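You operate a simulated robot arm through the tools that you are given. There is no shell and no other tool. Be economical: measure what you need, move in short steps, check, and stop when the job is done.

You are at the controls of a simulated two-armed robot. One attempt, no reset.

TASK
On the top of the cleaning bench, fold the flat blue rag in half, so that it is half as wide.
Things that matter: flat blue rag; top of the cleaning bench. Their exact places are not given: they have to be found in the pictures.

The check looks at the end state, three seconds after you hand in, the way a careful person would. Anything else that was tipped, shoved, dropped, spilled or broken makes it a failure. Flat cloth is picked up by pressing the open fingertips on it (5 to 10 N) and closing them slowly along it; thin cloth reads only 2 to 8 mm in the jaws.

THE ROBOT
Two 7-joint arms with two-finger parallel grippers on one trunk, on a base that drives. Base frame: it is fixed to the floor where the robot stands at the start and does not move with it; the origin is under the middle of the robot, x ahead of it, y to its left, z up. Readings come in m, rad, newtons and seconds.
The left shoulder is at the start at [0.029, 0.166, 1.122], the right one opposite. Places, roughly: top of the cleaning bench [0.6, -0.3, 0.8]. Payload 3.43 kg a hand.
The TCP of each hand is the grasp point between the finger pads, 0.034 m short of the fingertips. In the tool frame z runs along the fingers and y along their closing line. The gripper opens to 0.128 m. The fingers are 0.024 m wide and 0.012 m thick; the gripper's body (0.048 by 0.13 m) begins 0.096 m behind the TCP.
Orientation is told as [roll, pitch, yaw] about the base's x, y, z axes, in that order, counted from this pose: with the fingers straight down and closing along the base's y, the tool's x points along the base's -x, its y along +y and its z along -z.

THE INTERFACE
- The arms move only by the tool apply_moves. It takes "left_deltas", "right_deltas" or both (then of equal length, played together; a hand with none holds still); each is a list of rows, each a list of 7 numbers: the gripper command, from -1 (shut) to 1 (fully open), values between in proportion, then the shift along the tool's x, y, z in mm, then the turn, a rotation vector about the tool's x, y, z in rad. In form: [[jaw, tx, ty, tz, wx, wy, wz], ...]. A call has 1 to 12 rows; each row shifts and turns the commanded pose from where the row before left it, along the tool's axes as they then stand. Each row takes 0.2 s and may step no farther than 0.05 m and 0.15 rad from the row before; otherwise, or with a gripper value out of range, the whole call is refused. Where a pose cannot be reached the arm comes as near as it can. A force on the tool above 40 N (or 10 N above the force at the start of the call, whichever is more), or a blocked arm, ends the call early, and 0.2 s more pass. The fingers move at their own pace (about 0.153 m/s each) and stop on an object; they squeeze with about 43 N. The grip force told is the motor's: it shows also when the fingers shut on nothing. Time passes only in rows, and 0.2 s behind the last, so rows that do not move let the fingers close. The reply holds the time, the measured pose of the TCP, the force on the tool along the base axes, the opening and the grip force, in the units named above and with some noise.
- Cameras (640 x 400 px; columns grow to the right, rows downward): "scene" is now at [0.0883, -0.0133, 1.3378]; the picture's right is [-0.21, -0.98, -0.01], its down [-0.66, 0.15, -0.74] and it looks along [0.72, -0.15, -0.68] (base axes); focal length 256 px, centre (320, 200). "left" rides on the left gripper at [0.076, 0.011, -0.16] in its tool frame; the picture's right is [-0.15, 0.99, 0.00], its down [-0.88, -0.13, -0.46] and it looks along [-0.45, -0.07, 0.89] (tool axes); focal length 234 px, centre (320, 200). "right" rides on the right gripper at [0.076, -0.011, -0.16] in its tool frame; the picture's right is [0.15, 0.99, 0.00], its down [-0.88, 0.13, -0.46] and it looks along [-0.45, 0.07, 0.89] (tool axes); focal length 234 px, centre (320, 200).
- grab_frame(camera): a new picture of that camera. The clock stands still meanwhile.
- raise_lower(by): slides the trunk up (or, below 0, down) by that many m; the arms and the scene camera ride with it, the base frame stays. It gives what a move gives, with no picture.
- base_move(legs): drives the robot by 1 to 6 legs, each [ahead, left, turn to the left] in m, m and rad, along the robot's own axes; the way and the turn of a leg run together, so that a leg with both is an arc; at most 1.5 m and 3.142 rad a leg. The arms and the cameras ride along, it lands a little off, and it stops where it bumps. It gives what a move gives.
- pan_tilt(pan, tilt): turns the head with the scene camera to pan (to the left, within 1.501 rad either way) and tilt (down, from -0.506 to 1.204), counted from straight ahead of the robot. It gives what a move gives.
- measure_at(camera, pixels): for up to 12 pixels [column, row] of the newest picture of that camera ("zoom" is the newest enlarged one), the place [x, y, z] in the base frame of the surface seen there, good to about 0.002 m. The clock stands still meanwhile.
- inspect(camera, box): a new picture of the part [left, top, right, bottom] of that camera's present view, enlarged. The clock stands still meanwhile.
- finish_job(): hands the job in; it is judged then, once.

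Keep the steps short. Do not move on a guess: measure, check each grasp and each placing, and mend mistakes. In all there are 80 turns and 62 pictures (those below and enlarged ones count). Leave the grippers open and the arms clear of the work at the hand-in unless told otherwise, and finish with a single line.

The tools are called by a JSON object that holds its "name" and its "arguments". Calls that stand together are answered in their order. apply_moves: Moves the arms, as the interface text tells. Its arguments: {"type":"object","properties":{"left_deltas":{"type":"array"},"right_deltas":{"type":"array"}},"required":[]} The other tools are called the same way: raise_lower (by) slides the trunk up or down; base_move (legs) drives the base; pan_tilt (pan, tilt) turns the head that bears the scene camera; grab_frame (camera) takes a picture; measure_at (camera, pixels) gives the place of the surface under pixels of a picture; inspect (camera, box) takes an enlarged picture of a part of a camera's view; finish_job () hands the job in.

At the start:

```text
time_s: 0.0
left_tcp_pos: [0.3623, 0.1988, 0.998]
left_tool_rot: [0.003, -0.028, 0.033]
left_contact_force: [-0.9, -0.2, 0.0]
left_finger_gap: 0.1278
left_finger_force: 0.0
right_tcp_pos: [0.6609, -0.1944, 1.0566]
right_tool_rot: [0.002, -0.025, 0.032]
right_contact_force: [0.6, 0.0, -0.5]
right_finger_gap: 0.1281
right_finger_force: 0.0
trunk travel left (down, up): [-0.6, 0.34]
robot x, y, heading: [-0.0125, 0.0056, 0.032]
head pan, tilt: [-0.241, 0.77]
```

scene: 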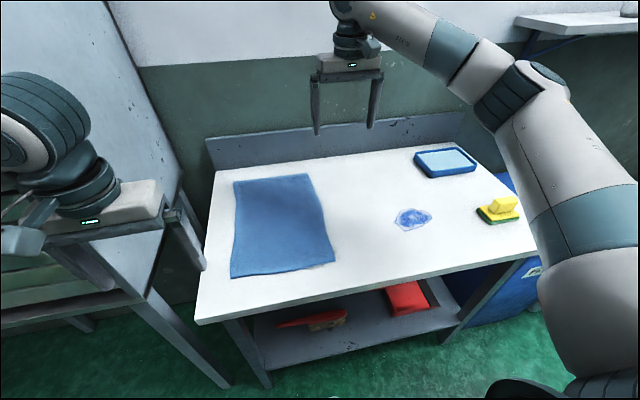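
right: 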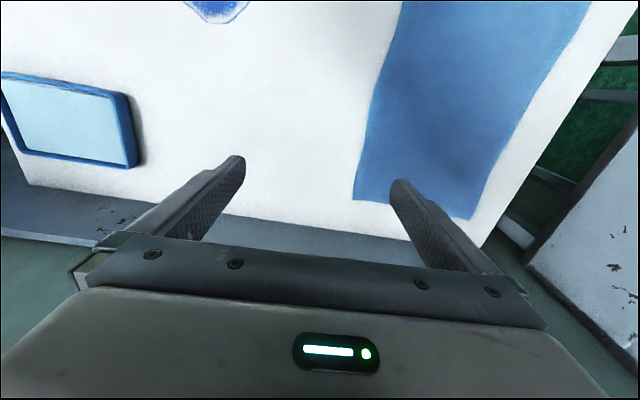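
left: 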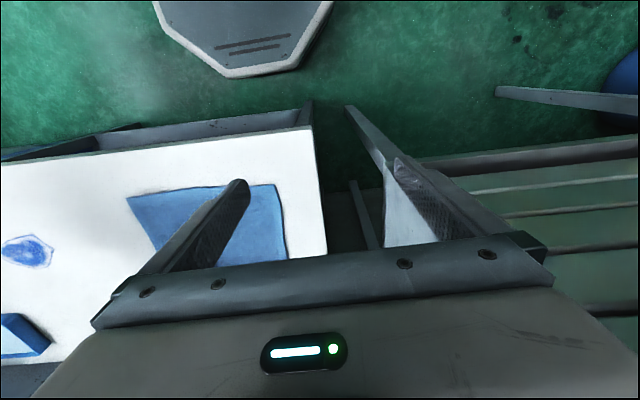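

I see the blue rag at about (232,180), (310,174), (334,262), (231,277) in the scene picture. I measure its corners, edges and the bench edges.

{"name": "measure_at", "arguments": {"camera": "scene", "pixels": [[235, 182], [307, 176], [332, 260], [233, 275], [238, 225], [322, 215], [270, 222], [283, 267], [272, 180], [215, 200], [205, 315], [412, 218]]}}

{"name": "inspect", "arguments": {"camera": "scene", "box": [180, 140, 380, 320]}}

```text
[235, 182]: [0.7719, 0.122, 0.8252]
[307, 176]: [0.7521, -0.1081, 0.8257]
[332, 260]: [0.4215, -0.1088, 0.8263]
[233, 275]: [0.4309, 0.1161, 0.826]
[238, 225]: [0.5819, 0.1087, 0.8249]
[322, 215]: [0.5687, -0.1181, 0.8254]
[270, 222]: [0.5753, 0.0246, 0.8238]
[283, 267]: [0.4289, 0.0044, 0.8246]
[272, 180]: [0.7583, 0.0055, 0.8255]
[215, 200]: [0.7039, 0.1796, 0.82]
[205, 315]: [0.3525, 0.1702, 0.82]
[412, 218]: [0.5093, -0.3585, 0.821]
```

```text
2.22 times, centred on (280, 230) of scene
```

zoom: 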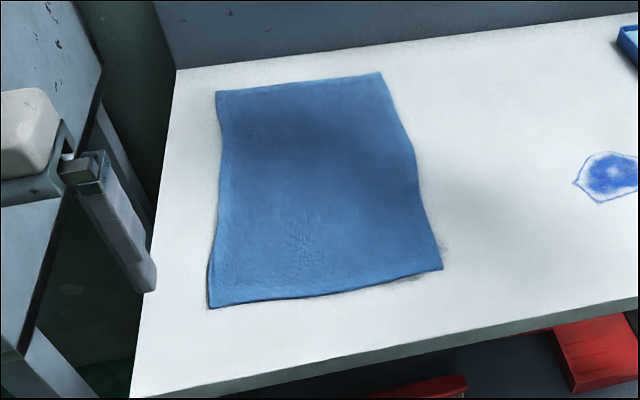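

The rag spans x 0.42–0.77 and y −0.115 to 0.12, at z ≈ 0.825 on a bench top at 0.82. I plan to fold the long right edge (y ≈ −0.11) over onto the left edge with both hands. To keep the arms from crossing I drive right, then turn left to face the rag diagonally. Both hands are at z ≥ 1.0, clear of everything on the bench.

{"name": "base_move", "arguments": {"legs": [[0, -0.35, 0], [0, 0, 0.58]]}}

{"name": "grab_frame", "arguments": {"camera": "scene"}}

```text
time_s: 0.7
left_tcp_pos: [0.3632, 0.1988, 0.9963]
left_tool_rot: [0.006, -0.033, 0.034]
left_contact_force: [-0.2, -0.2, -0.6]
left_finger_gap: 0.1281
left_finger_force: 0.1
right_tcp_pos: [0.6671, -0.1946, 1.0484]
right_tool_rot: [0.006, -0.015, 0.041]
right_contact_force: [1.0, 0.4, -0.4]
right_finger_gap: 0.1278
right_finger_force: 0.0
trunk travel left (down, up): [-0.6, 0.34]
robot x, y, heading: [-0.0128, -0.0, 0.041]
head pan, tilt: [-0.241, 0.77]
stopped in leg 1: the robot was blocked; the commanded pose is now the measured one
```

```text
57 pictures are left
```

scene: 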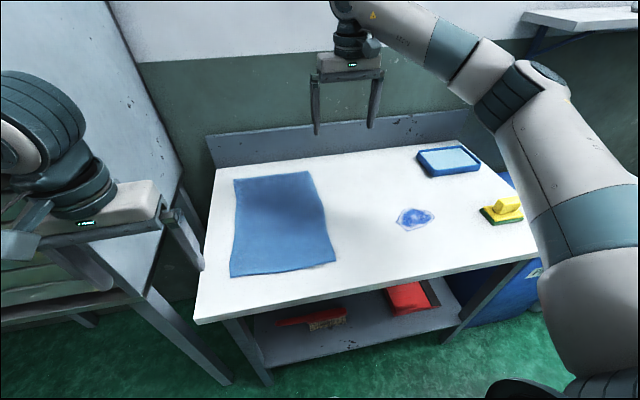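

The base was blocked right away. I look down to the right to find out by what.

{"name": "pan_tilt", "arguments": {"pan": -1.2, "tilt": 1.0}}

{"name": "grab_frame", "arguments": {"camera": "scene"}}

{"name": "pan_tilt", "arguments": {"pan": 0.2, "tilt": 1.2}}

{"name": "grab_frame", "arguments": {"camera": "scene"}}

```text
time_s: 1.9
left_tcp_pos: [0.3628, 0.2008, 0.9968]
left_tool_rot: [0.005, -0.029, 0.033]
left_contact_force: [0.1, 0.9, -0.1]
left_finger_gap: 0.1281
left_finger_force: 0.1
right_tcp_pos: [0.6659, -0.1939, 1.0508]
right_tool_rot: [0.005, -0.021, 0.036]
right_contact_force: [-0.5, 0.0, 0.4]
right_finger_gap: 0.1281
right_finger_force: 0.0
trunk travel left (down, up): [-0.6, 0.34]
robot x, y, heading: [-0.0104, 0.0023, 0.042]
head pan, tilt: [-1.201, 1.0]
```

```text
56 pictures are left
```

scene: 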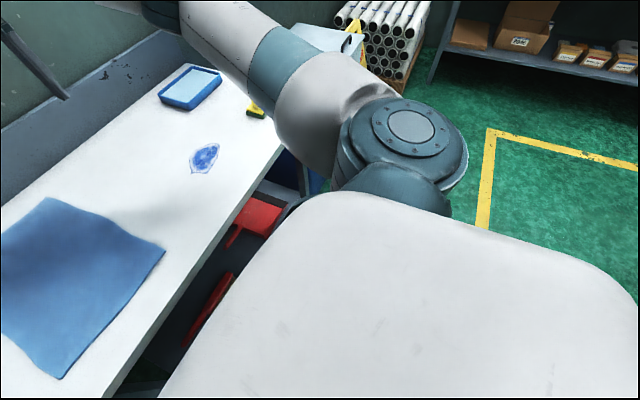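

```text
time_s: 3.4
left_tcp_pos: [0.3626, 0.2018, 0.9953]
left_tool_rot: [0.006, -0.031, 0.034]
left_contact_force: [1.0, -0.1, 0.4]
left_finger_gap: 0.128
left_finger_force: 0.1
right_tcp_pos: [0.6654, -0.1922, 1.0512]
right_tool_rot: [0.006, -0.018, 0.039]
right_contact_force: [0.5, -0.2, 0.7]
right_finger_gap: 0.1281
right_finger_force: 0.1
trunk travel left (down, up): [-0.6, 0.34]
robot x, y, heading: [-0.0119, 0.0025, 0.038]
head pan, tilt: [0.201, 1.201]
```

```text
55 pictures are left
```

scene: 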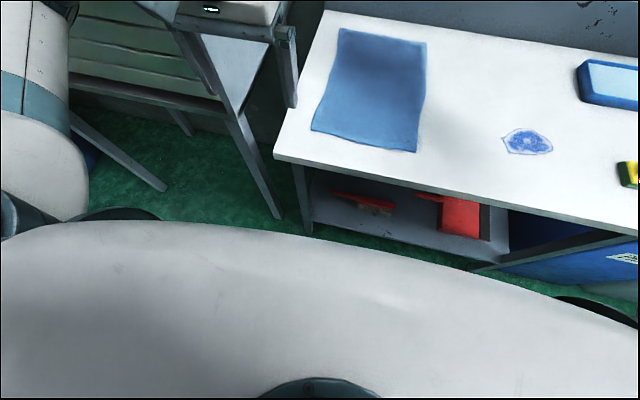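

The base seems to sit close to the bench front. I measure the front edge (274,152)–(636,236) to see how it runs.

{"name": "measure_at", "arguments": {"camera": "scene", "pixels": [[278, 152], [400, 180], [520, 208], [630, 234], [460, 265], [310, 230], [278, 215], [592, 300], [325, 20], [400, 235], [550, 310]]}}

```text
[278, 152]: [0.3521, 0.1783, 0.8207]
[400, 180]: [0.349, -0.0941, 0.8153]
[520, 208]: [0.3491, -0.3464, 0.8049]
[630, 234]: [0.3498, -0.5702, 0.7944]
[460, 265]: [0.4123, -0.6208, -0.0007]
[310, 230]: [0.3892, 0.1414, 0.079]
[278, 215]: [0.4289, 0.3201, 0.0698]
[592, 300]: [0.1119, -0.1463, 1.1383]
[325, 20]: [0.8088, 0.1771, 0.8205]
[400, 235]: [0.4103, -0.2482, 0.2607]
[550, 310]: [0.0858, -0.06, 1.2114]
```

The bench front is straight at x ≈ 0.35, so the base is probably scraping it. I back up 0.08 m, go right, and turn.

{"name": "base_move", "arguments": {"legs": [[-0.08, 0, 0], [0, -0.3, 0], [0, 0, 0.5]]}}

```text
time_s: 7.5
left_tcp_pos: [0.1666, 0.069, 0.9878]
left_tool_rot: [0.0, -0.01, 0.533]
left_contact_force: [-0.2, 0.0, 0.0]
left_finger_gap: 0.1281
left_finger_force: 0.1
right_tcp_pos: [0.6197, -0.1328, 1.0403]
right_tool_rot: [-0.001, 0.0, 0.537]
right_contact_force: [0.2, 0.4, -0.9]
right_finger_gap: 0.1281
right_finger_force: 0.0
trunk travel left (down, up): [-0.6, 0.34]
robot x, y, heading: [-0.0789, -0.2974, 0.537]
head pan, tilt: [0.201, 1.201]
```

That worked; the robot is at (−0.08, −0.30), heading 0.54. I creep 0.05 m forward for reach, point the head at the rag and look.

{"name": "base_move", "arguments": {"legs": [[0.05, 0, 0]]}}

{"name": "pan_tilt", "arguments": {"pan": 0.1, "tilt": 0.85}}

{"name": "grab_frame", "arguments": {"camera": "scene"}}

```text
time_s: 8.5
left_tcp_pos: [0.2081, 0.0945, 0.9881]
left_tool_rot: [0.0, -0.01, 0.533]
left_contact_force: [0.3, 0.5, -0.1]
left_finger_gap: 0.1281
left_finger_force: 0.0
right_tcp_pos: [0.6638, -0.1069, 1.0404]
right_tool_rot: [-0.001, 0.0, 0.535]
right_contact_force: [0.3, 0.0, -0.3]
right_finger_gap: 0.128
right_finger_force: 0.1
trunk travel left (down, up): [-0.6, 0.34]
robot x, y, heading: [-0.0376, -0.2729, 0.535]
head pan, tilt: [0.201, 1.201]
```

```text
time_s: 9.3
left_tcp_pos: [0.2076, 0.0934, 0.9887]
left_tool_rot: [0.0, -0.011, 0.531]
left_contact_force: [-0.5, -0.4, 0.3]
left_finger_gap: 0.128
left_finger_force: 0.0
right_tcp_pos: [0.6642, -0.1072, 1.0406]
right_tool_rot: [0.001, -0.002, 0.537]
right_contact_force: [-0.6, 0.4, 0.2]
right_finger_gap: 0.1282
right_finger_force: 0.1
trunk travel left (down, up): [-0.6, 0.34]
robot x, y, heading: [-0.0376, -0.2695, 0.536]
head pan, tilt: [0.099, 0.85]
```

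```text
54 pictures are left
```

scene: 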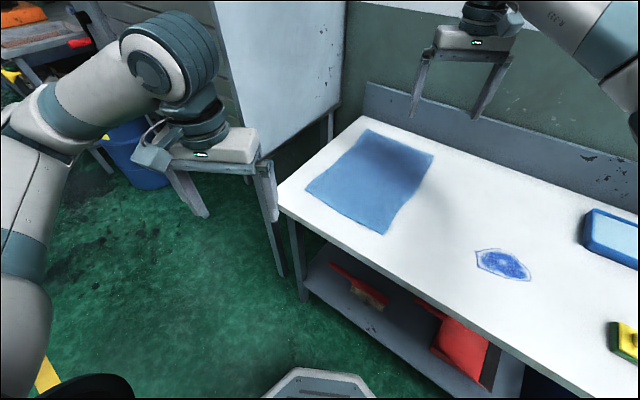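

Good view: the rag's right edge now runs from about (383,233) to (433,155). I zoom in to measure it finely.

{"name": "inspect", "arguments": {"camera": "scene", "box": [290, 115, 450, 245]}}

```text
3.08 times, centred on (370, 180) of scene
```

zoom: 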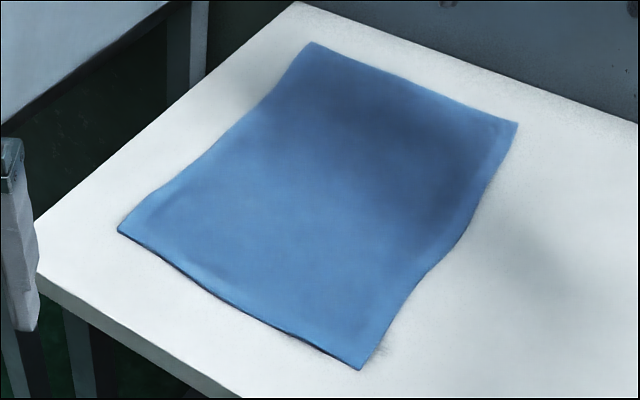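

{"name": "measure_at", "arguments": {"camera": "zoom", "pixels": [[361, 366], [380, 335], [400, 300], [425, 268], [462, 230], [490, 180], [502, 155], [514, 124], [312, 45], [121, 230], [215, 148], [270, 90]]}}

```text
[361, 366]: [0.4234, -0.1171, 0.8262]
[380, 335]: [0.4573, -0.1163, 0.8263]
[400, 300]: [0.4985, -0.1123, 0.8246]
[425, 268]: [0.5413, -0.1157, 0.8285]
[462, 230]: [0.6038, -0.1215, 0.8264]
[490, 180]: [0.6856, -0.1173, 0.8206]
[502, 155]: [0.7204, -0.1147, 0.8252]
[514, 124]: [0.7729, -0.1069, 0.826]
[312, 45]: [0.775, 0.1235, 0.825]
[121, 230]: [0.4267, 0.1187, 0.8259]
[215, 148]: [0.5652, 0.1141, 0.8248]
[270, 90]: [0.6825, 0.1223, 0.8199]
```

Right edge y ≈ −0.117, left edge y ≈ 0.119; the rag is 0.235 wide. I turn both tools to yaw 0 (closing across the edge) and bring them above the grip points: left hand to (0.45, −0.09), right hand to (0.735, −0.09), jaws set to about 0.04 m.

{"name": "apply_moves", "arguments": {"left_deltas": [[-0.4, 0, 0, 0, 0, 0, 0.133], [-0.4, 0, 0, 0, 0, 0, 0.133], [-0.4, 0, 0, 0, 0, 0, 0.133], [-0.4, 0, 0, 0, 0, 0, 0.132], [-0.4, -34.6, -26.2, 4, 0, 0, 0], [-0.4, -34.6, -26.2, 4, 0, 0, 0], [-0.4, -34.6, -26.2, 4, 0, 0, 0], [-0.4, -34.6, -26.2, 4, 0, 0, 0], [-0.4, -34.6, -26.2, 4, 0, 0, 0], [-0.4, -34.6, -26.2, 4, 0, 0, 0], [-0.4, -34.6, -26.2, 4, 0, 0, 0], [-0.4, 0, 0, 0, 0, 0, 0]], "right_deltas": [[-0.4, 0, 0, 0, 0, 0, 0.134], [-0.4, 0, 0, 0, 0, 0, 0.134], [-0.4, 0, 0, 0, 0, 0, 0.134], [-0.4, 0, 0, 0, 0, 0, 0.135], [-0.4, -10, 2.4, 12, 0, 0, 0], [-0.4, -10, 2.4, 12, 0, 0, 0], [-0.4, -10, 2.4, 12, 0, 0, 0], [-0.4, -10, 2.4, 12, 0, 0, 0], [-0.4, -10, 2.4, 12, 0, 0, 0], [-0.4, -10, 2.4, 12, 0, 0, 0], [-0.4, -10, 2.4, 12, 0, 0, 0], [-0.4, 0, 0, 0, 0, 0, 0]]}}

{"name": "grab_frame", "arguments": {"camera": "scene"}}

```text
time_s: 11.9
left_tcp_pos: [0.4488, -0.0892, 0.9624]
left_tool_rot: [0.003, -0.011, 0.001]
left_contact_force: [-0.1, 0.3, -0.5]
left_finger_gap: 0.0384
left_finger_force: 0.1
right_tcp_pos: [0.731, -0.0896, 0.9571]
right_tool_rot: [0.001, -0.001, 0.001]
right_contact_force: [-0.4, 0.2, -0.6]
right_finger_gap: 0.0381
right_finger_force: 0.0
trunk travel left (down, up): [-0.6, 0.34]
robot x, y, heading: [-0.0416, -0.272, 0.537]
head pan, tilt: [0.099, 0.85]
```

```text
52 pictures are left
```

scene: 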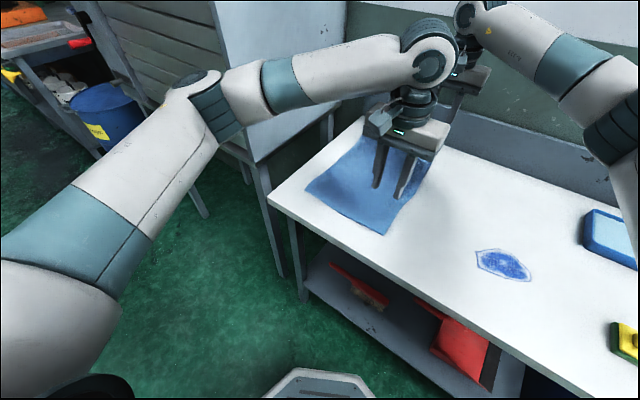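

Both hands are right above the grip points. I lower them to about 7 mm over the cloth (TCP z 0.866).

{"name": "apply_moves", "arguments": {"left_deltas": [[-0.4, 0, 0, 32, 0, 0, 0], [-0.4, 0, 0, 32, 0, 0, 0], [-0.4, 0, 0, 32, 0, 0, 0], [-0.4, 0, 0, 0, 0, 0, 0]], "right_deltas": [[-0.4, 0, 0, 30, 0, 0, 0], [-0.4, 0, 0, 30, 0, 0, 0], [-0.4, 0, 0, 31, 0, 0, 0], [-0.4, 0, 0, 0, 0, 0, 0]]}}

{"name": "grab_frame", "arguments": {"camera": "left"}}

{"name": "grab_frame", "arguments": {"camera": "right"}}

```text
time_s: 12.9
left_tcp_pos: [0.4499, -0.0891, 0.8659]
left_tool_rot: [0.005, -0.01, -0.001]
left_contact_force: [0.0, 0.0, -0.3]
left_finger_gap: 0.0385
left_finger_force: 0.1
right_tcp_pos: [0.7312, -0.0902, 0.8653]
right_tool_rot: [0.0, -0.003, -0.001]
right_contact_force: [-0.3, -0.7, 0.9]
right_finger_gap: 0.0383
right_finger_force: 0.1
trunk travel left (down, up): [-0.6, 0.34]
robot x, y, heading: [-0.0417, -0.2679, 0.535]
head pan, tilt: [0.099, 0.85]
```

```text
51 pictures are left
```

left: 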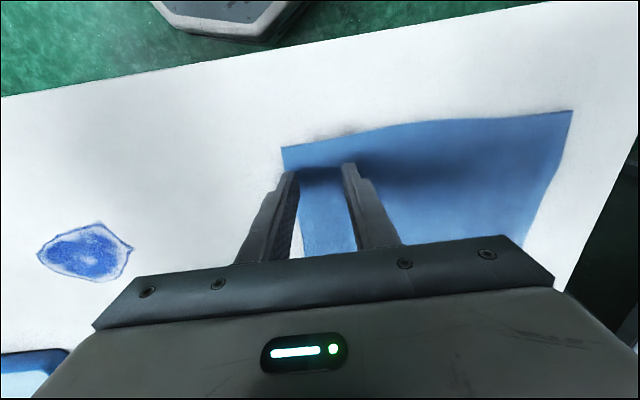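

```text
50 pictures are left
```

right: 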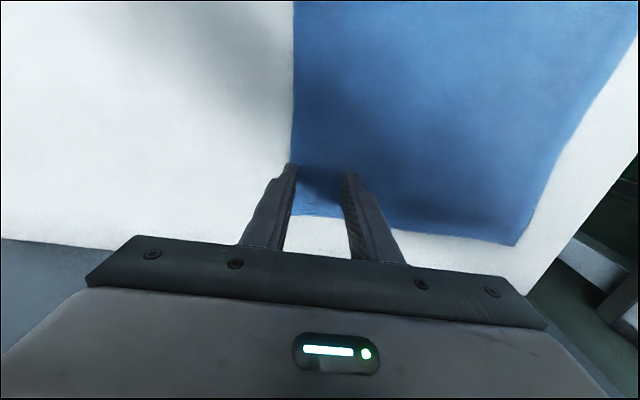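

The outer fingers sit right on the edge, about 4 mm over it. I shift 6 mm inward and lower slowly until the tips press.

{"name": "apply_moves", "arguments": {"left_deltas": [[-0.4, 0, 6, 0, 0, 0, 0], [-0.4, 0, 0, 3, 0, 0, 0], [-0.4, 0, 0, 2, 0, 0, 0], [-0.4, 0, 0, 1, 0, 0, 0], [-0.4, 0, 0, 0, 0, 0, 0]], "right_deltas": [[-0.4, 0, 6, 0, 0, 0, 0], [-0.4, 0, 0, 3, 0, 0, 0], [-0.4, 0, 0, 2, 0, 0, 0], [-0.4, 0, 0, 1, 0, 0, 0], [-0.4, 0, 0, 0, 0, 0, 0]]}}

```text
time_s: 14.1
left_tcp_pos: [0.4514, -0.0819, 0.8584]
left_tool_rot: [0.003, -0.008, 0.0]
left_contact_force: [-0.1, 0.2, 0.5]
left_finger_gap: 0.0384
left_finger_force: 0.0
right_tcp_pos: [0.7315, -0.0842, 0.8597]
right_tool_rot: [0.0, 0.002, 0.001]
right_contact_force: [1.5, 0.4, 1.1]
right_finger_gap: 0.0384
right_finger_force: 0.1
trunk travel left (down, up): [-0.6, 0.34]
robot x, y, heading: [-0.04, -0.2711, 0.534]
head pan, tilt: [0.099, 0.85]
```

Forces are still about 1 N, so the tips are just touching. I lower 3 mm more.

{"name": "apply_moves", "arguments": {"left_deltas": [[-0.4, 0, 0, 1.5, 0, 0, 0], [-0.4, 0, 0, 1.5, 0, 0, 0], [-0.4, 0, 0, 0, 0, 0, 0]], "right_deltas": [[-0.4, 0, 0, 1.5, 0, 0, 0], [-0.4, 0, 0, 1.5, 0, 0, 0], [-0.4, 0, 0, 0, 0, 0, 0]]}}

```text
time_s: 14.9
left_tcp_pos: [0.4502, -0.0826, 0.8573]
left_tool_rot: [0.005, -0.011, 0.003]
left_contact_force: [0.5, 0.9, 3.9]
left_finger_gap: 0.0383
left_finger_force: 0.0
right_tcp_pos: [0.732, -0.0849, 0.8593]
right_tool_rot: [0.002, -0.001, 0.0]
right_contact_force: [0.5, -0.5, 5.2]
right_finger_gap: 0.0383
right_finger_force: 0.0
trunk travel left (down, up): [-0.6, 0.34]
robot x, y, heading: [-0.0415, -0.2713, 0.53]
head pan, tilt: [0.099, 0.85]
```

Contact: 3.9 N left and 5.2 N right. I press a little more (left 2 mm, right 1 mm).

{"name": "apply_moves", "arguments": {"left_deltas": [[-0.4, 0, 0, 1, 0, 0, 0], [-0.4, 0, 0, 1, 0, 0, 0], [-0.4, 0, 0, 0, 0, 0, 0]], "right_deltas": [[-0.4, 0, 0, 0.5, 0, 0, 0], [-0.4, 0, 0, 0.5, 0, 0, 0], [-0.4, 0, 0, 0, 0, 0, 0]]}}

```text
time_s: 15.7
left_tcp_pos: [0.4508, -0.0825, 0.8568]
left_tool_rot: [0.004, -0.012, 0.002]
left_contact_force: [3.1, 1.6, 15.9]
left_finger_gap: 0.0383
left_finger_force: 0.1
right_tcp_pos: [0.7316, -0.0843, 0.8577]
right_tool_rot: [0.001, -0.003, 0.001]
right_contact_force: [2.6, 1.1, 11.0]
right_finger_gap: 0.0382
right_finger_force: 0.1
trunk travel left (down, up): [-0.6, 0.34]
robot x, y, heading: [-0.037, -0.2711, 0.536]
head pan, tilt: [0.099, 0.85]
```

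Left reads 15.9 N and right 11 N, a bit much. I back off slightly (left 1 mm, right 0.4 mm) and close slowly.

{"name": "apply_moves", "arguments": {"left_deltas": [[-0.4, 0, 0, -1, 0, 0, 0], [-0.45, 0, 0, 0, 0, 0, 0], [-0.5, 0, 0, 0, 0, 0, 0], [-0.55, 0, 0, 0, 0, 0, 0], [-0.6, 0, 0, 0, 0, 0, 0], [-0.65, 0, 0, 0, 0, 0, 0], [-0.7, 0, 0, 0, 0, 0, 0], [-0.75, 0, 0, 0, 0, 0, 0], [-0.8, 0, 0, 0, 0, 0, 0], [-0.85, 0, 0, 0, 0, 0, 0], [-0.92, 0, 0, 0, 0, 0, 0], [-1, 0, 0, 0, 0, 0, 0]], "right_deltas": [[-0.4, 0, 0, -0.4, 0, 0, 0], [-0.45, 0, 0, 0, 0, 0, 0], [-0.5, 0, 0, 0, 0, 0, 0], [-0.55, 0, 0, 0, 0, 0, 0], [-0.6, 0, 0, 0, 0, 0, 0], [-0.65, 0, 0, 0, 0, 0, 0], [-0.7, 0, 0, 0, 0, 0, 0], [-0.75, 0, 0, 0, 0, 0, 0], [-0.8, 0, 0, 0, 0, 0, 0], [-0.85, 0, 0, 0, 0, 0, 0], [-0.92, 0, 0, 0, 0, 0, 0], [-1, 0, 0, 0, 0, 0, 0]]}}

{"name": "inspect", "arguments": {"camera": "left", "box": [200, 80, 480, 260]}}

{"name": "inspect", "arguments": {"camera": "right", "box": [200, 80, 480, 260]}}

```text
time_s: 18.3
left_tcp_pos: [0.4498, -0.082, 0.8572]
left_tool_rot: [0.005, -0.011, 0.001]
left_contact_force: [1.9, -0.6, 8.5]
left_finger_gap: 0.0049
left_finger_force: 38.9
right_tcp_pos: [0.7316, -0.085, 0.8572]
right_tool_rot: [0.001, -0.001, 0.0]
right_contact_force: [-0.8, -1.4, 8.5]
right_finger_gap: 0.0045
right_finger_force: 38.7
trunk travel left (down, up): [-0.6, 0.34]
robot x, y, heading: [-0.0385, -0.268, 0.534]
head pan, tilt: [0.099, 0.85]
```

```text
2.22 times, centred on (340, 170) of left
```

zoom: 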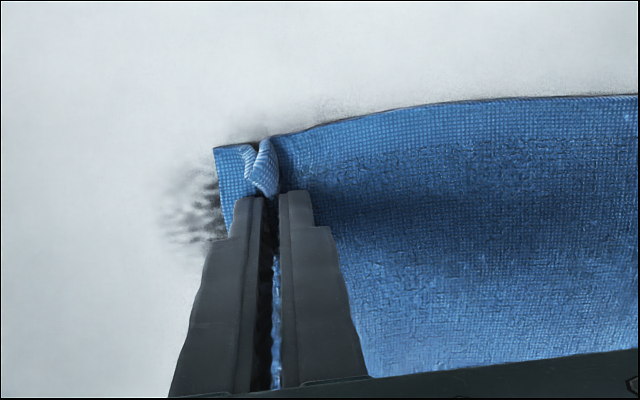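

```text
2.22 times, centred on (340, 170) of right
```

zoom: 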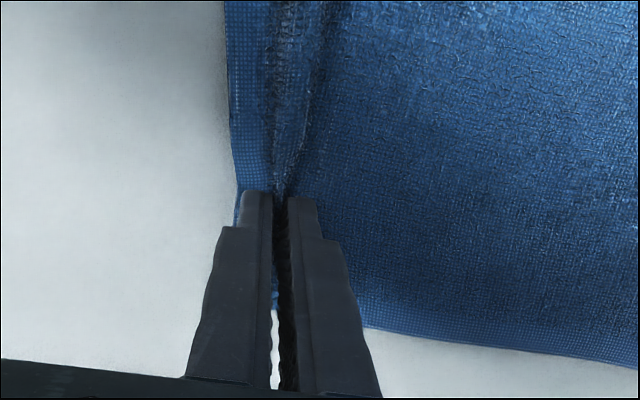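

Both hands hold a ridge of cloth (gaps 4.9 and 4.5 mm). I lift together along an arc about the rag's midline (radius ≈ 0.083 m), up to its top.

{"name": "apply_moves", "arguments": {"left_deltas": [[-1, 0, 2, -14, 0, 0, 0], [-1, 0, 4, -14, 0, 0, 0], [-1, 0, 5, -13.5, 0, 0, 0], [-1, 0, 9, -11, 0, 0, 0], [-1, 0, 10, -10, 0, 0, 0], [-1, 0, 11.5, -9.5, 0, 0, 0], [-1, 0, 13, -6, 0, 0, 0], [-1, 0, 14, -3.5, 0, 0, 0], [-1, 0, 14, -1.5, 0, 0, 0]], "right_deltas": [[-1, 0, 2, -14, 0, 0, 0], [-1, 0, 4, -14, 0, 0, 0], [-1, 0, 5, -13.5, 0, 0, 0], [-1, 0, 9, -11, 0, 0, 0], [-1, 0, 10, -10, 0, 0, 0], [-1, 0, 11.5, -9.5, 0, 0, 0], [-1, 0, 13, -6, 0, 0, 0], [-1, 0, 14, -3.5, 0, 0, 0], [-1, 0, 14, -1.5, 0, 0, 0]]}}

{"name": "inspect", "arguments": {"camera": "scene", "box": [240, 40, 520, 260]}}

```text
time_s: 20.3
left_tcp_pos: [0.4504, 0.002, 0.9389]
left_tool_rot: [0.004, -0.008, 0.0]
left_contact_force: [1.8, -0.2, 0.3]
left_finger_gap: 0.0048
left_finger_force: 39.4
right_tcp_pos: [0.7322, -0.0019, 0.9383]
right_tool_rot: [0.0, 0.0, 0.001]
right_contact_force: [-0.5, -0.5, -0.3]
right_finger_gap: 0.0042
right_finger_force: 39.1
trunk travel left (down, up): [-0.6, 0.34]
robot x, y, heading: [-0.0432, -0.2723, 0.542]
head pan, tilt: [0.099, 0.85]
```

```text
1.82 times, centred on (380, 150) of scene
```

zoom: 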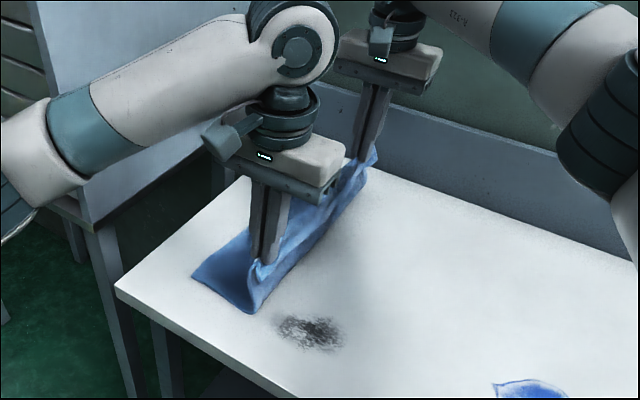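

The cloth hangs from both hands cleanly and the left half lies still. I go on over the top, rolling both hands by 0.6 rad so that the edge flap turns over.

{"name": "apply_moves", "arguments": {"left_deltas": [[-1, 0, 14.4, 4.8, 0.12, 0, 0], [-1, 0, 14.9, 3.0, 0.12, 0, 0], [-1, 0, 15.1, 1.2, 0.12, 0, 0], [-1, 0, 15.2, -0.6, 0.12, 0, 0], [-1, 0, 15.0, -2.4, 0.12, 0, 0], [-1, 0, 0, 0, 0, 0, 0]], "right_deltas": [[-1, 0, 14.4, 4.8, 0.12, 0, 0], [-1, 0, 14.9, 3.0, 0.12, 0, 0], [-1, 0, 15.1, 1.2, 0.12, 0, 0], [-1, 0, 15.2, -0.6, 0.12, 0, 0], [-1, 0, 15.0, -2.4, 0.12, 0, 0], [-1, 0, 0, 0, 0, 0, 0]]}}

{"name": "inspect", "arguments": {"camera": "scene", "box": [240, 40, 520, 260]}}

```text
time_s: 21.7
left_tcp_pos: [0.4514, 0.0716, 0.9162]
left_tool_rot: [-0.596, -0.01, 0.001]
left_contact_force: [0.2, 0.3, 0.0]
left_finger_gap: 0.0046
left_finger_force: 38.6
right_tcp_pos: [0.6672, -0.0092, 0.9339]
right_tool_rot: [-0.56, 0.002, -0.002]
right_contact_force: [-0.4, -0.6, -0.1]
right_finger_gap: 0.0041
right_finger_force: 38.3
right hand out of reach, approached as far as the arm can: row 2, 3, 4, 5
trunk travel left (down, up): [-0.6, 0.34]
robot x, y, heading: [-0.0405, -0.2705, 0.537]
head pan, tilt: [0.099, 0.85]
```

```text
1.82 times, centred on (380, 150) of scene
```

zoom: 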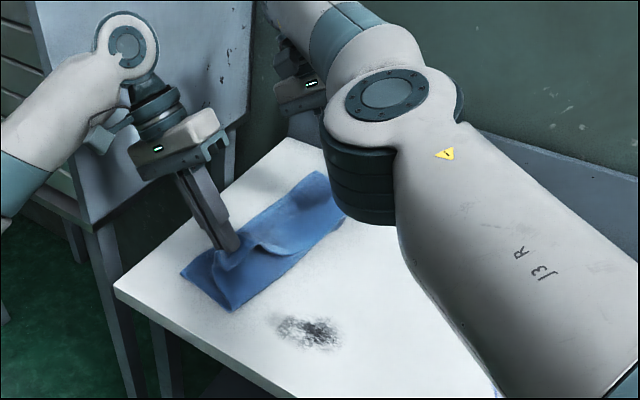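

The right arm runs out of reach with the roll (its hand drew back to x 0.667). I take the right hand's roll back out, without shifting.

{"name": "apply_moves", "arguments": {"right_deltas": [[-1, 0, 0, 0, -0.12, 0, 0], [-1, 0, 0, 0, -0.12, 0, 0], [-1, 0, 0, 0, -0.12, 0, 0], [-1, 0, 0, 0, -0.12, 0, 0], [-1, 0, 0, 0, -0.12, 0, 0], [-1, 0, 0, 0, 0, 0, 0]]}}

{"name": "inspect", "arguments": {"camera": "scene", "box": [240, 40, 520, 260]}}

```text
time_s: 23.1
left_tcp_pos: [0.4508, 0.0725, 0.916]
left_tool_rot: [-0.596, -0.01, 0.002]
left_contact_force: [-0.7, 0.4, -0.1]
left_finger_gap: 0.0043
left_finger_force: 39.2
right_tcp_pos: [0.7021, 0.0237, 0.9336]
right_tool_rot: [-0.244, 0.005, -0.003]
right_contact_force: [-0.2, 0.6, -0.1]
right_finger_gap: 0.0042
right_finger_force: 38.2
right hand out of reach, approached as far as the arm can: row 1, 2, 3, 4, 5
trunk travel left (down, up): [-0.6, 0.34]
robot x, y, heading: [-0.0377, -0.2727, 0.535]
head pan, tilt: [0.099, 0.85]
```

```text
1.82 times, centred on (380, 150) of scene
```

zoom: 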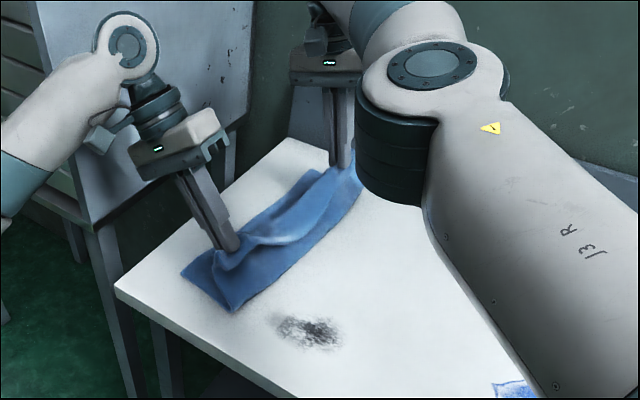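

The right hand is at its reach limit. A shift of the base along +y would help. First I measure how much room there is beside the left arm: cabinet face, rack edge, and the left wrist.

{"name": "measure_at", "arguments": {"camera": "zoom", "pixels": [[210, 80], [240, 20], [60, 60], [70, 200], [130, 250], [128, 40], [30, 140], [150, 100]]}}

```text
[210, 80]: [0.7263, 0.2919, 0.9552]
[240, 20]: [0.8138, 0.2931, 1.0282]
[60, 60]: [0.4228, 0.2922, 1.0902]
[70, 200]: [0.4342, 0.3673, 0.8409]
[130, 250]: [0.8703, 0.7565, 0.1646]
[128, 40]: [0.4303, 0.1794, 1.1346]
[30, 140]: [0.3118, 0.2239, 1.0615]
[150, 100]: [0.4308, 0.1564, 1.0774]
```

The cabinet face is at y = 0.29 and the left wrist at 0.18, so there is room if the hands come back first. I bring both hands back to y ≈ −0.04 with roll 0, so the base shift will carry them forward again.

{"name": "apply_moves", "arguments": {"left_deltas": [[-1, 0, -19.5, 11.1, -0.119, 0, 0], [-1, 0, -20.7, 8.7, -0.119, 0, 0], [-1, 0, -21.6, 6.1, -0.119, 0, 0], [-1, 0, -22.2, 3.6, -0.119, 0, 0], [-1, 0, -22.4, 0.9, -0.12, 0, 0], [-1, 0, 0, 0, 0, 0, 0]], "right_deltas": [[-1, 0, -22.4, -2, 0, 0, 0], [-1, 0, -22.4, -2, 0, 0, 0], [-1, 0, -22.4, -2, 0, 0, 0], [-1, 0, -22.4, -2, 0, 0, 0], [-1, 0, -22.4, -2, 0, 0, 0], [-1, 0, 0, 0, 0, 0, 0]]}}

{"name": "inspect", "arguments": {"camera": "scene", "box": [240, 40, 520, 260]}}

```text
time_s: 24.5
left_tcp_pos: [0.4512, -0.0386, 0.925]
left_tool_rot: [-0.001, -0.012, 0.003]
left_contact_force: [26.1, 0.2, 6.1]
left_finger_gap: 0.0041
left_finger_force: 38.6
right_tcp_pos: [0.7481, -0.0399, 0.9783]
right_tool_rot: [-0.249, 0.01, 0.001]
right_contact_force: [-25.7, 2.1, -5.8]
right_finger_gap: 0.004
right_finger_force: 39.3
right hand out of reach, approached as far as the arm can: row 1, 2, 3, 4, 5
trunk travel left (down, up): [-0.6, 0.34]
robot x, y, heading: [-0.0377, -0.2689, 0.537]
head pan, tilt: [0.099, 0.85]
```

```text
1.82 times, centred on (380, 150) of scene
```

zoom: 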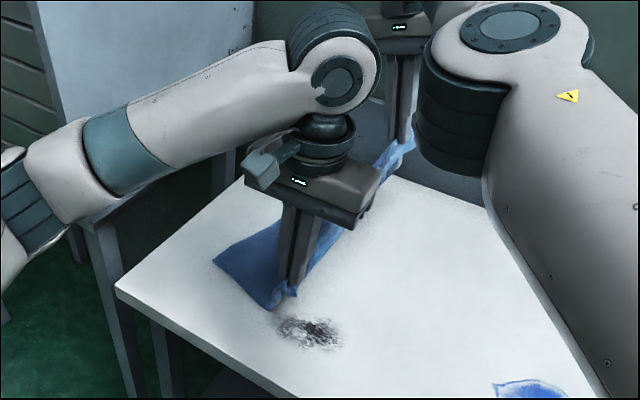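

There is 26 N of tension between the hands: the right hand went to x 0.748, z 0.978. I ease it: right hand back in −x and down in small steps.

{"name": "apply_moves", "arguments": {"right_deltas": [[-1, 10, 0, 10, 0, 0, 0], [-1, 5, 0, 10, 0, 0, 0]]}}

```text
time_s: 25.1
left_tcp_pos: [0.4513, -0.0395, 0.9248]
left_tool_rot: [0.001, -0.011, 0.002]
left_contact_force: [23.1, 0.0, 2.6]
left_finger_gap: 0.0044
left_finger_force: 38.6
right_tcp_pos: [0.7498, -0.0369, 0.9595]
right_tool_rot: [-0.246, 0.007, -0.002]
right_contact_force: [-22.7, 0.0, -3.1]
right_finger_gap: 0.0042
right_finger_force: 38.5
right hand out of reach, approached as far as the arm can: row 1, 2
trunk travel left (down, up): [-0.6, 0.34]
robot x, y, heading: [-0.0391, -0.2727, 0.538]
head pan, tilt: [0.099, 0.85]
```

The right hand's commanded pose is still past its reach. I step it back further in −x and take its roll out.

{"name": "apply_moves", "arguments": {"right_deltas": [[-1, 15, 0, 0, 0, 0, 0], [-1, 15, 0, 0, 0, 0, 0], [-1, 10, 0, 0, -0.1, 0, 0]]}}

```text
time_s: 25.9
left_tcp_pos: [0.4525, -0.0406, 0.9258]
left_tool_rot: [0.003, -0.009, 0.002]
left_contact_force: [16.3, 0.9, 1.7]
left_finger_gap: 0.0042
left_finger_force: 38.8
right_tcp_pos: [0.7442, -0.0101, 0.963]
right_tool_rot: [-0.148, 0.008, -0.002]
right_contact_force: [-16.5, -2.3, -3.3]
right_finger_gap: 0.0038
right_finger_force: 38.5
right hand out of reach, approached as far as the arm can: row 1, 2, 3
trunk travel left (down, up): [-0.6, 0.34]
robot x, y, heading: [-0.0394, -0.2722, 0.539]
head pan, tilt: [0.099, 0.85]
```

The roll responds; position slides along the reach limit. I keep stepping the command back toward the robot until it is in reach.

{"name": "apply_moves", "arguments": {"right_deltas": [[-1, 15, -10, 5, -0.05, 0, 0], [-1, 15, -10, 5, -0.05, 0, 0], [-1, 10, -10, 5, -0.05, 0, 0]]}}

```text
time_s: 26.5
left_tcp_pos: [0.4575, -0.0446, 0.9261]
left_tool_rot: [0.002, -0.022, 0.006]
left_contact_force: [26.9, 0.0, 1.4]
left_finger_gap: 0.004
left_finger_force: 39.1
right_tcp_pos: [0.7623, -0.0437, 0.9552]
right_tool_rot: [-0.064, 0.031, -0.152]
right_contact_force: [-25.9, -1.4, -1.7]
right_finger_gap: 0.0041
right_finger_force: 38.2
right hand out of reach, approached as far as the arm can: row 1
trunk travel left (down, up): [-0.6, 0.34]
robot x, y, heading: [-0.0381, -0.2698, 0.536]
head pan, tilt: [0.099, 0.85]
stopped in row 2 (right hand): the force on the tool passed its limit (the readings are from after the stop); the commanded pose is now the measured one
```

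The command has been reset to the measured pose (0.762, −0.044, 0.955), yaw −0.15. Now I ease back in −x by 32 mm, lower and straighten the yaw.

{"name": "apply_moves", "arguments": {"right_deltas": [[-1, 12, 0, 5, 0, 0, -0.05], [-1, 10, 0, 10, 0, 0, -0.05], [-1, 10, 0, 10, -0.05, 0, -0.05], [-1, 0, 0, 0, 0, 0, 0]]}}

{"name": "inspect", "arguments": {"camera": "scene", "box": [240, 40, 520, 260]}}

```text
time_s: 27.5
left_tcp_pos: [0.4536, -0.041, 0.9243]
left_tool_rot: [-0.002, -0.016, 0.004]
left_contact_force: [0.7, -0.4, 0.8]
left_finger_gap: 0.0042
left_finger_force: 39.1
right_tcp_pos: [0.7318, -0.0385, 0.9328]
right_tool_rot: [-0.009, 0.03, -0.006]
right_contact_force: [-0.9, -0.4, -1.1]
right_finger_gap: 0.004
right_finger_force: 37.9
trunk travel left (down, up): [-0.6, 0.34]
robot x, y, heading: [-0.0443, -0.272, 0.539]
head pan, tilt: [0.099, 0.85]
```

```text
1.82 times, centred on (380, 150) of scene
```

zoom: 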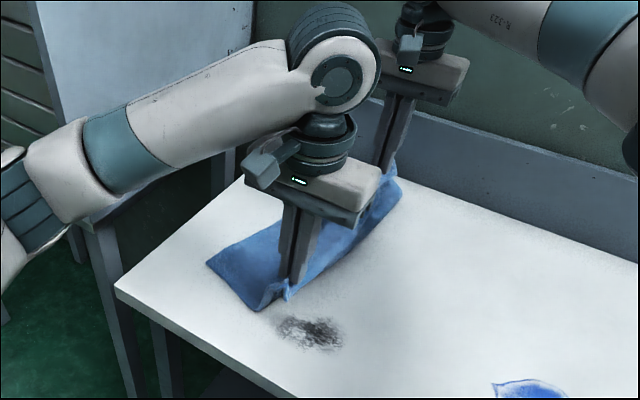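

Tension gone, both hands are square and hold the cloth. I shift the base 0.10 m along +y; this carries both hands to y ≈ +0.06 and gives the right arm reach.

{"name": "base_move", "arguments": {"legs": [[0.051, 0.086, 0]]}}

{"name": "grab_frame", "arguments": {"camera": "scene"}}

```text
time_s: 28.6
left_tcp_pos: [0.4552, 0.0588, 0.925]
left_tool_rot: [-0.002, -0.018, 0.005]
left_contact_force: [0.1, 0.6, 0.5]
left_finger_gap: 0.004
left_finger_force: 38.5
right_tcp_pos: [0.7319, 0.0601, 0.9338]
right_tool_rot: [-0.01, 0.032, -0.01]
right_contact_force: [0.3, -0.5, 0.0]
right_finger_gap: 0.0041
right_finger_force: 38.5
trunk travel left (down, up): [-0.6, 0.34]
robot x, y, heading: [-0.0391, -0.1687, 0.535]
head pan, tilt: [0.099, 0.85]
```

```text
42 pictures are left
```

scene: 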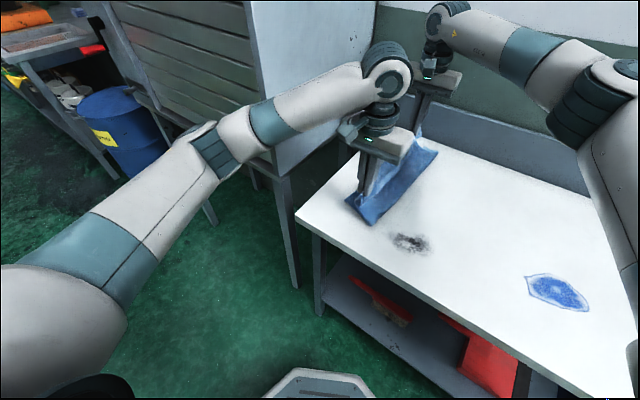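

The hands arrived at y ≈ 0.06 and the lower half of the rag is undisturbed. I lower the edge onto the left edge, rolling the left hand 0.4 and the right 0.15 rad to lay the flap over.

{"name": "apply_moves", "arguments": {"left_deltas": [[-1, 0, 8.8, 11, 0.08, 0, 0], [-1, 0, 9.7, 10.3, 0.08, 0, 0], [-1, 0, 10.4, 9.5, 0.08, 0, 0], [-1, 0, 11.2, 8.6, 0.08, 0, 0], [-1, 0, 11.8, 7.6, 0.08, 0, 0], [-1, 0, 0, 0, 0, 0, 0]], "right_deltas": [[-1, 0, 7, 12.4, 0.03, 0, 0], [-1, 0, 7.4, 12.2, 0.03, 0, 0], [-1, 0, 7.7, 11.9, 0.03, 0, 0], [-1, 0, 8.1, 11.7, 0.03, 0, 0], [-1, 0, 8.4, 11.5, 0.03, 0, 0], [-1, 0, 0, 0, 0, 0, 0]]}}

{"name": "inspect", "arguments": {"camera": "scene", "box": [290, 60, 490, 260]}}

{"name": "grab_frame", "arguments": {"camera": "left"}}

{"name": "grab_frame", "arguments": {"camera": "right"}}

```text
time_s: 30.0
left_tcp_pos: [0.4567, 0.1021, 0.8692]
left_tool_rot: [-0.403, -0.016, 0.004]
left_contact_force: [0.4, 0.5, 1.3]
left_finger_gap: 0.0042
left_finger_force: 38.6
right_tcp_pos: [0.7307, 0.0932, 0.8703]
right_tool_rot: [-0.157, 0.031, -0.008]
right_contact_force: [0.7, 0.1, 0.1]
right_finger_gap: 0.0038
right_finger_force: 38.1
trunk travel left (down, up): [-0.6, 0.34]
robot x, y, heading: [-0.04, -0.1701, 0.533]
head pan, tilt: [0.099, 0.85]
```

```text
2.00 times, centred on (390, 160) of scene
```

zoom: 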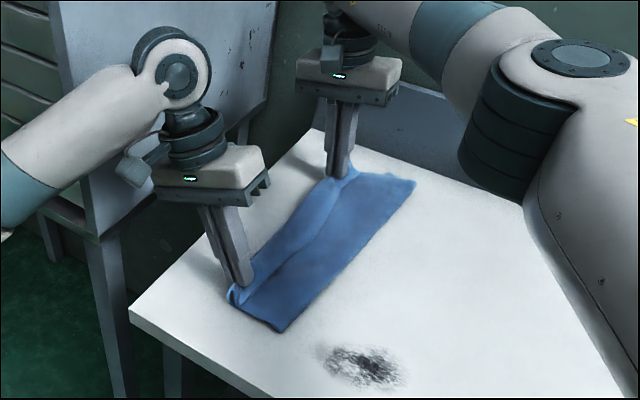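

```text
40 pictures are left
```

left: 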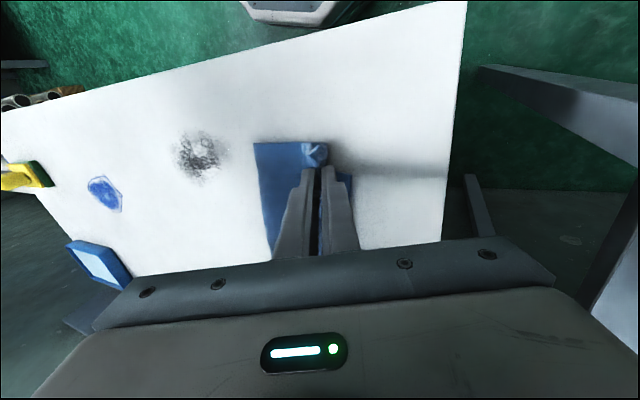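

```text
39 pictures are left
```

right: 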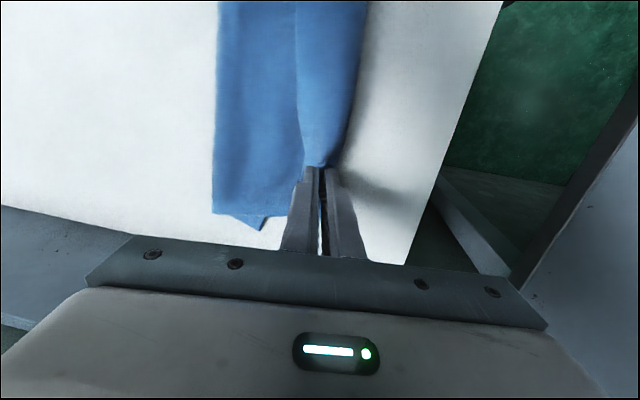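

The edge is over the left side, but as feared the edge strip still points inward. I open both jaws gently and raise the hands to look.

{"name": "apply_moves", "arguments": {"left_deltas": [[-0.9, 0, 0, 0, 0, 0, 0], [-0.8, 0, 0, 0, 0, 0, 0], [-0.7, 0, 0, 0, 0, 0, 0], [-0.6, 0, 0, -5, 0, 0, 0], [-0.6, 0, 0, -20, 0, 0, 0], [-0.6, 0, 0, -30, 0, 0, 0], [-0.6, 0, 0, -30, 0, 0, 0]], "right_deltas": [[-0.9, 0, 0, 0, 0, 0, 0], [-0.8, 0, 0, 0, 0, 0, 0], [-0.7, 0, 0, 0, 0, 0, 0], [-0.6, 0, 0, -5, 0, 0, 0], [-0.6, 0, 0, -20, 0, 0, 0], [-0.6, 0, 0, -30, 0, 0, 0], [-0.6, 0, 0, -30, 0, 0, 0]]}}

{"name": "inspect", "arguments": {"camera": "scene", "box": [290, 60, 490, 260]}}

{"name": "grab_frame", "arguments": {"camera": "right"}}

{"name": "grab_frame", "arguments": {"camera": "left"}}

```text
time_s: 31.6
left_tcp_pos: [0.4512, 0.1281, 0.9501]
left_tool_rot: [-0.395, -0.025, -0.002]
left_contact_force: [-0.1, 0.4, -0.8]
left_finger_gap: 0.0254
left_finger_force: 0.0
right_tcp_pos: [0.7244, 0.0979, 0.9601]
right_tool_rot: [-0.154, 0.029, -0.007]
right_contact_force: [-0.1, 1.3, 0.2]
right_finger_gap: 0.0256
right_finger_force: 0.1
right hand out of reach, approached as far as the arm can: row 7
trunk travel left (down, up): [-0.6, 0.34]
robot x, y, heading: [-0.0396, -0.1745, 0.538]
head pan, tilt: [0.099, 0.85]
```

```text
2.00 times, centred on (390, 160) of scene
```

zoom: 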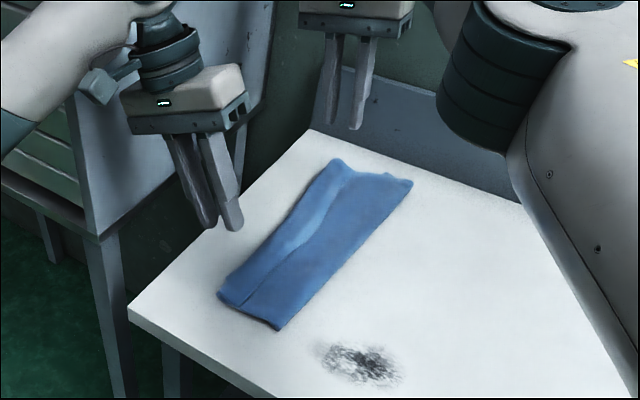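

```text
37 pictures are left
```

right: 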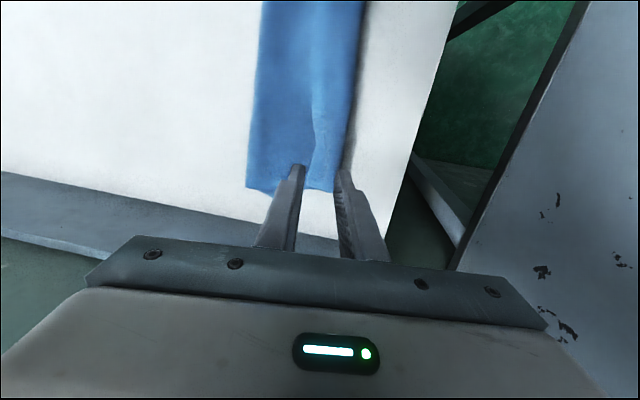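

```text
36 pictures are left
```

left: 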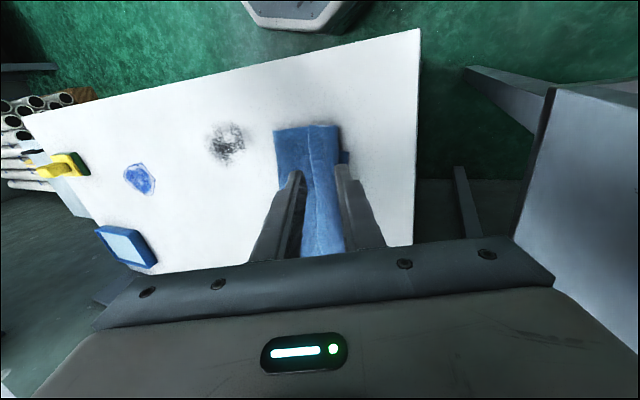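

I zoom in on the rag to see whether the strip along the line (240,300)–(335,170) is turned back.

{"name": "inspect", "arguments": {"camera": "scene", "box": [385, 130, 505, 230]}}

{"name": "inspect", "arguments": {"camera": "scene", "box": [390, 130, 430, 160]}}

{"name": "inspect", "arguments": {"camera": "scene", "box": [340, 130, 430, 230]}}

```text
4.00 times, centred on (445, 180) of scene
```

zoom: 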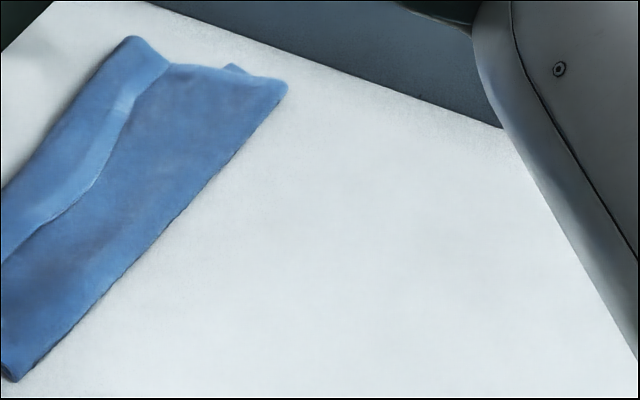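

```text
13.33 times, centred on (410, 145) of scene
```

zoom: 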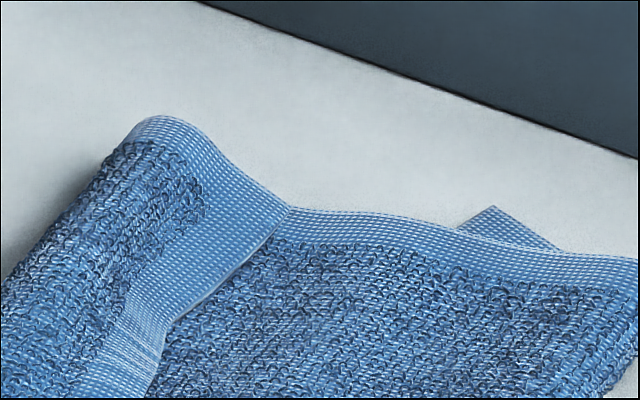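

```text
4.00 times, centred on (385, 180) of scene
```

zoom: 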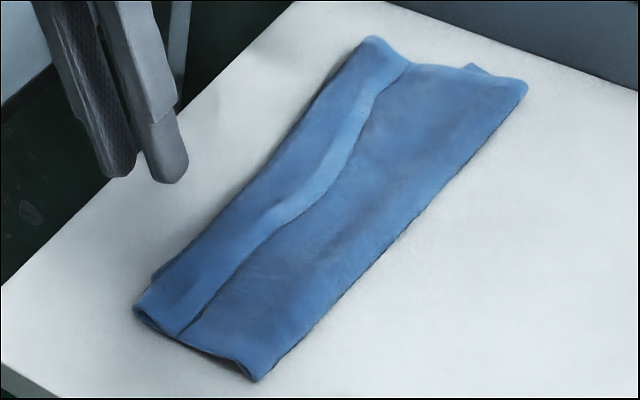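

Confirmed: the edge strip with its hem is turned back inward along the whole length. I measure its edge, its fold line and the outer edges.

{"name": "measure_at", "arguments": {"camera": "zoom", "pixels": [[180, 332], [240, 262], [300, 203], [352, 150], [405, 66], [136, 306], [210, 235], [290, 145], [368, 40], [255, 376], [380, 235], [524, 88]]}}

```text
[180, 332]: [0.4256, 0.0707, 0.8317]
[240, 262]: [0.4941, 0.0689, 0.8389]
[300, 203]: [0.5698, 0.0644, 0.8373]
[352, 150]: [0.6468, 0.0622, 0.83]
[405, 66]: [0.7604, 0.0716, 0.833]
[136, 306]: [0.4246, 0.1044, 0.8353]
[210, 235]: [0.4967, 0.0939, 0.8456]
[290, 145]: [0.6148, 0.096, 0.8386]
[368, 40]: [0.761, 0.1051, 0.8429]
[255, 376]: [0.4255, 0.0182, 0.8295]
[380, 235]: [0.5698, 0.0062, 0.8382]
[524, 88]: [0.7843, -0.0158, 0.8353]
```

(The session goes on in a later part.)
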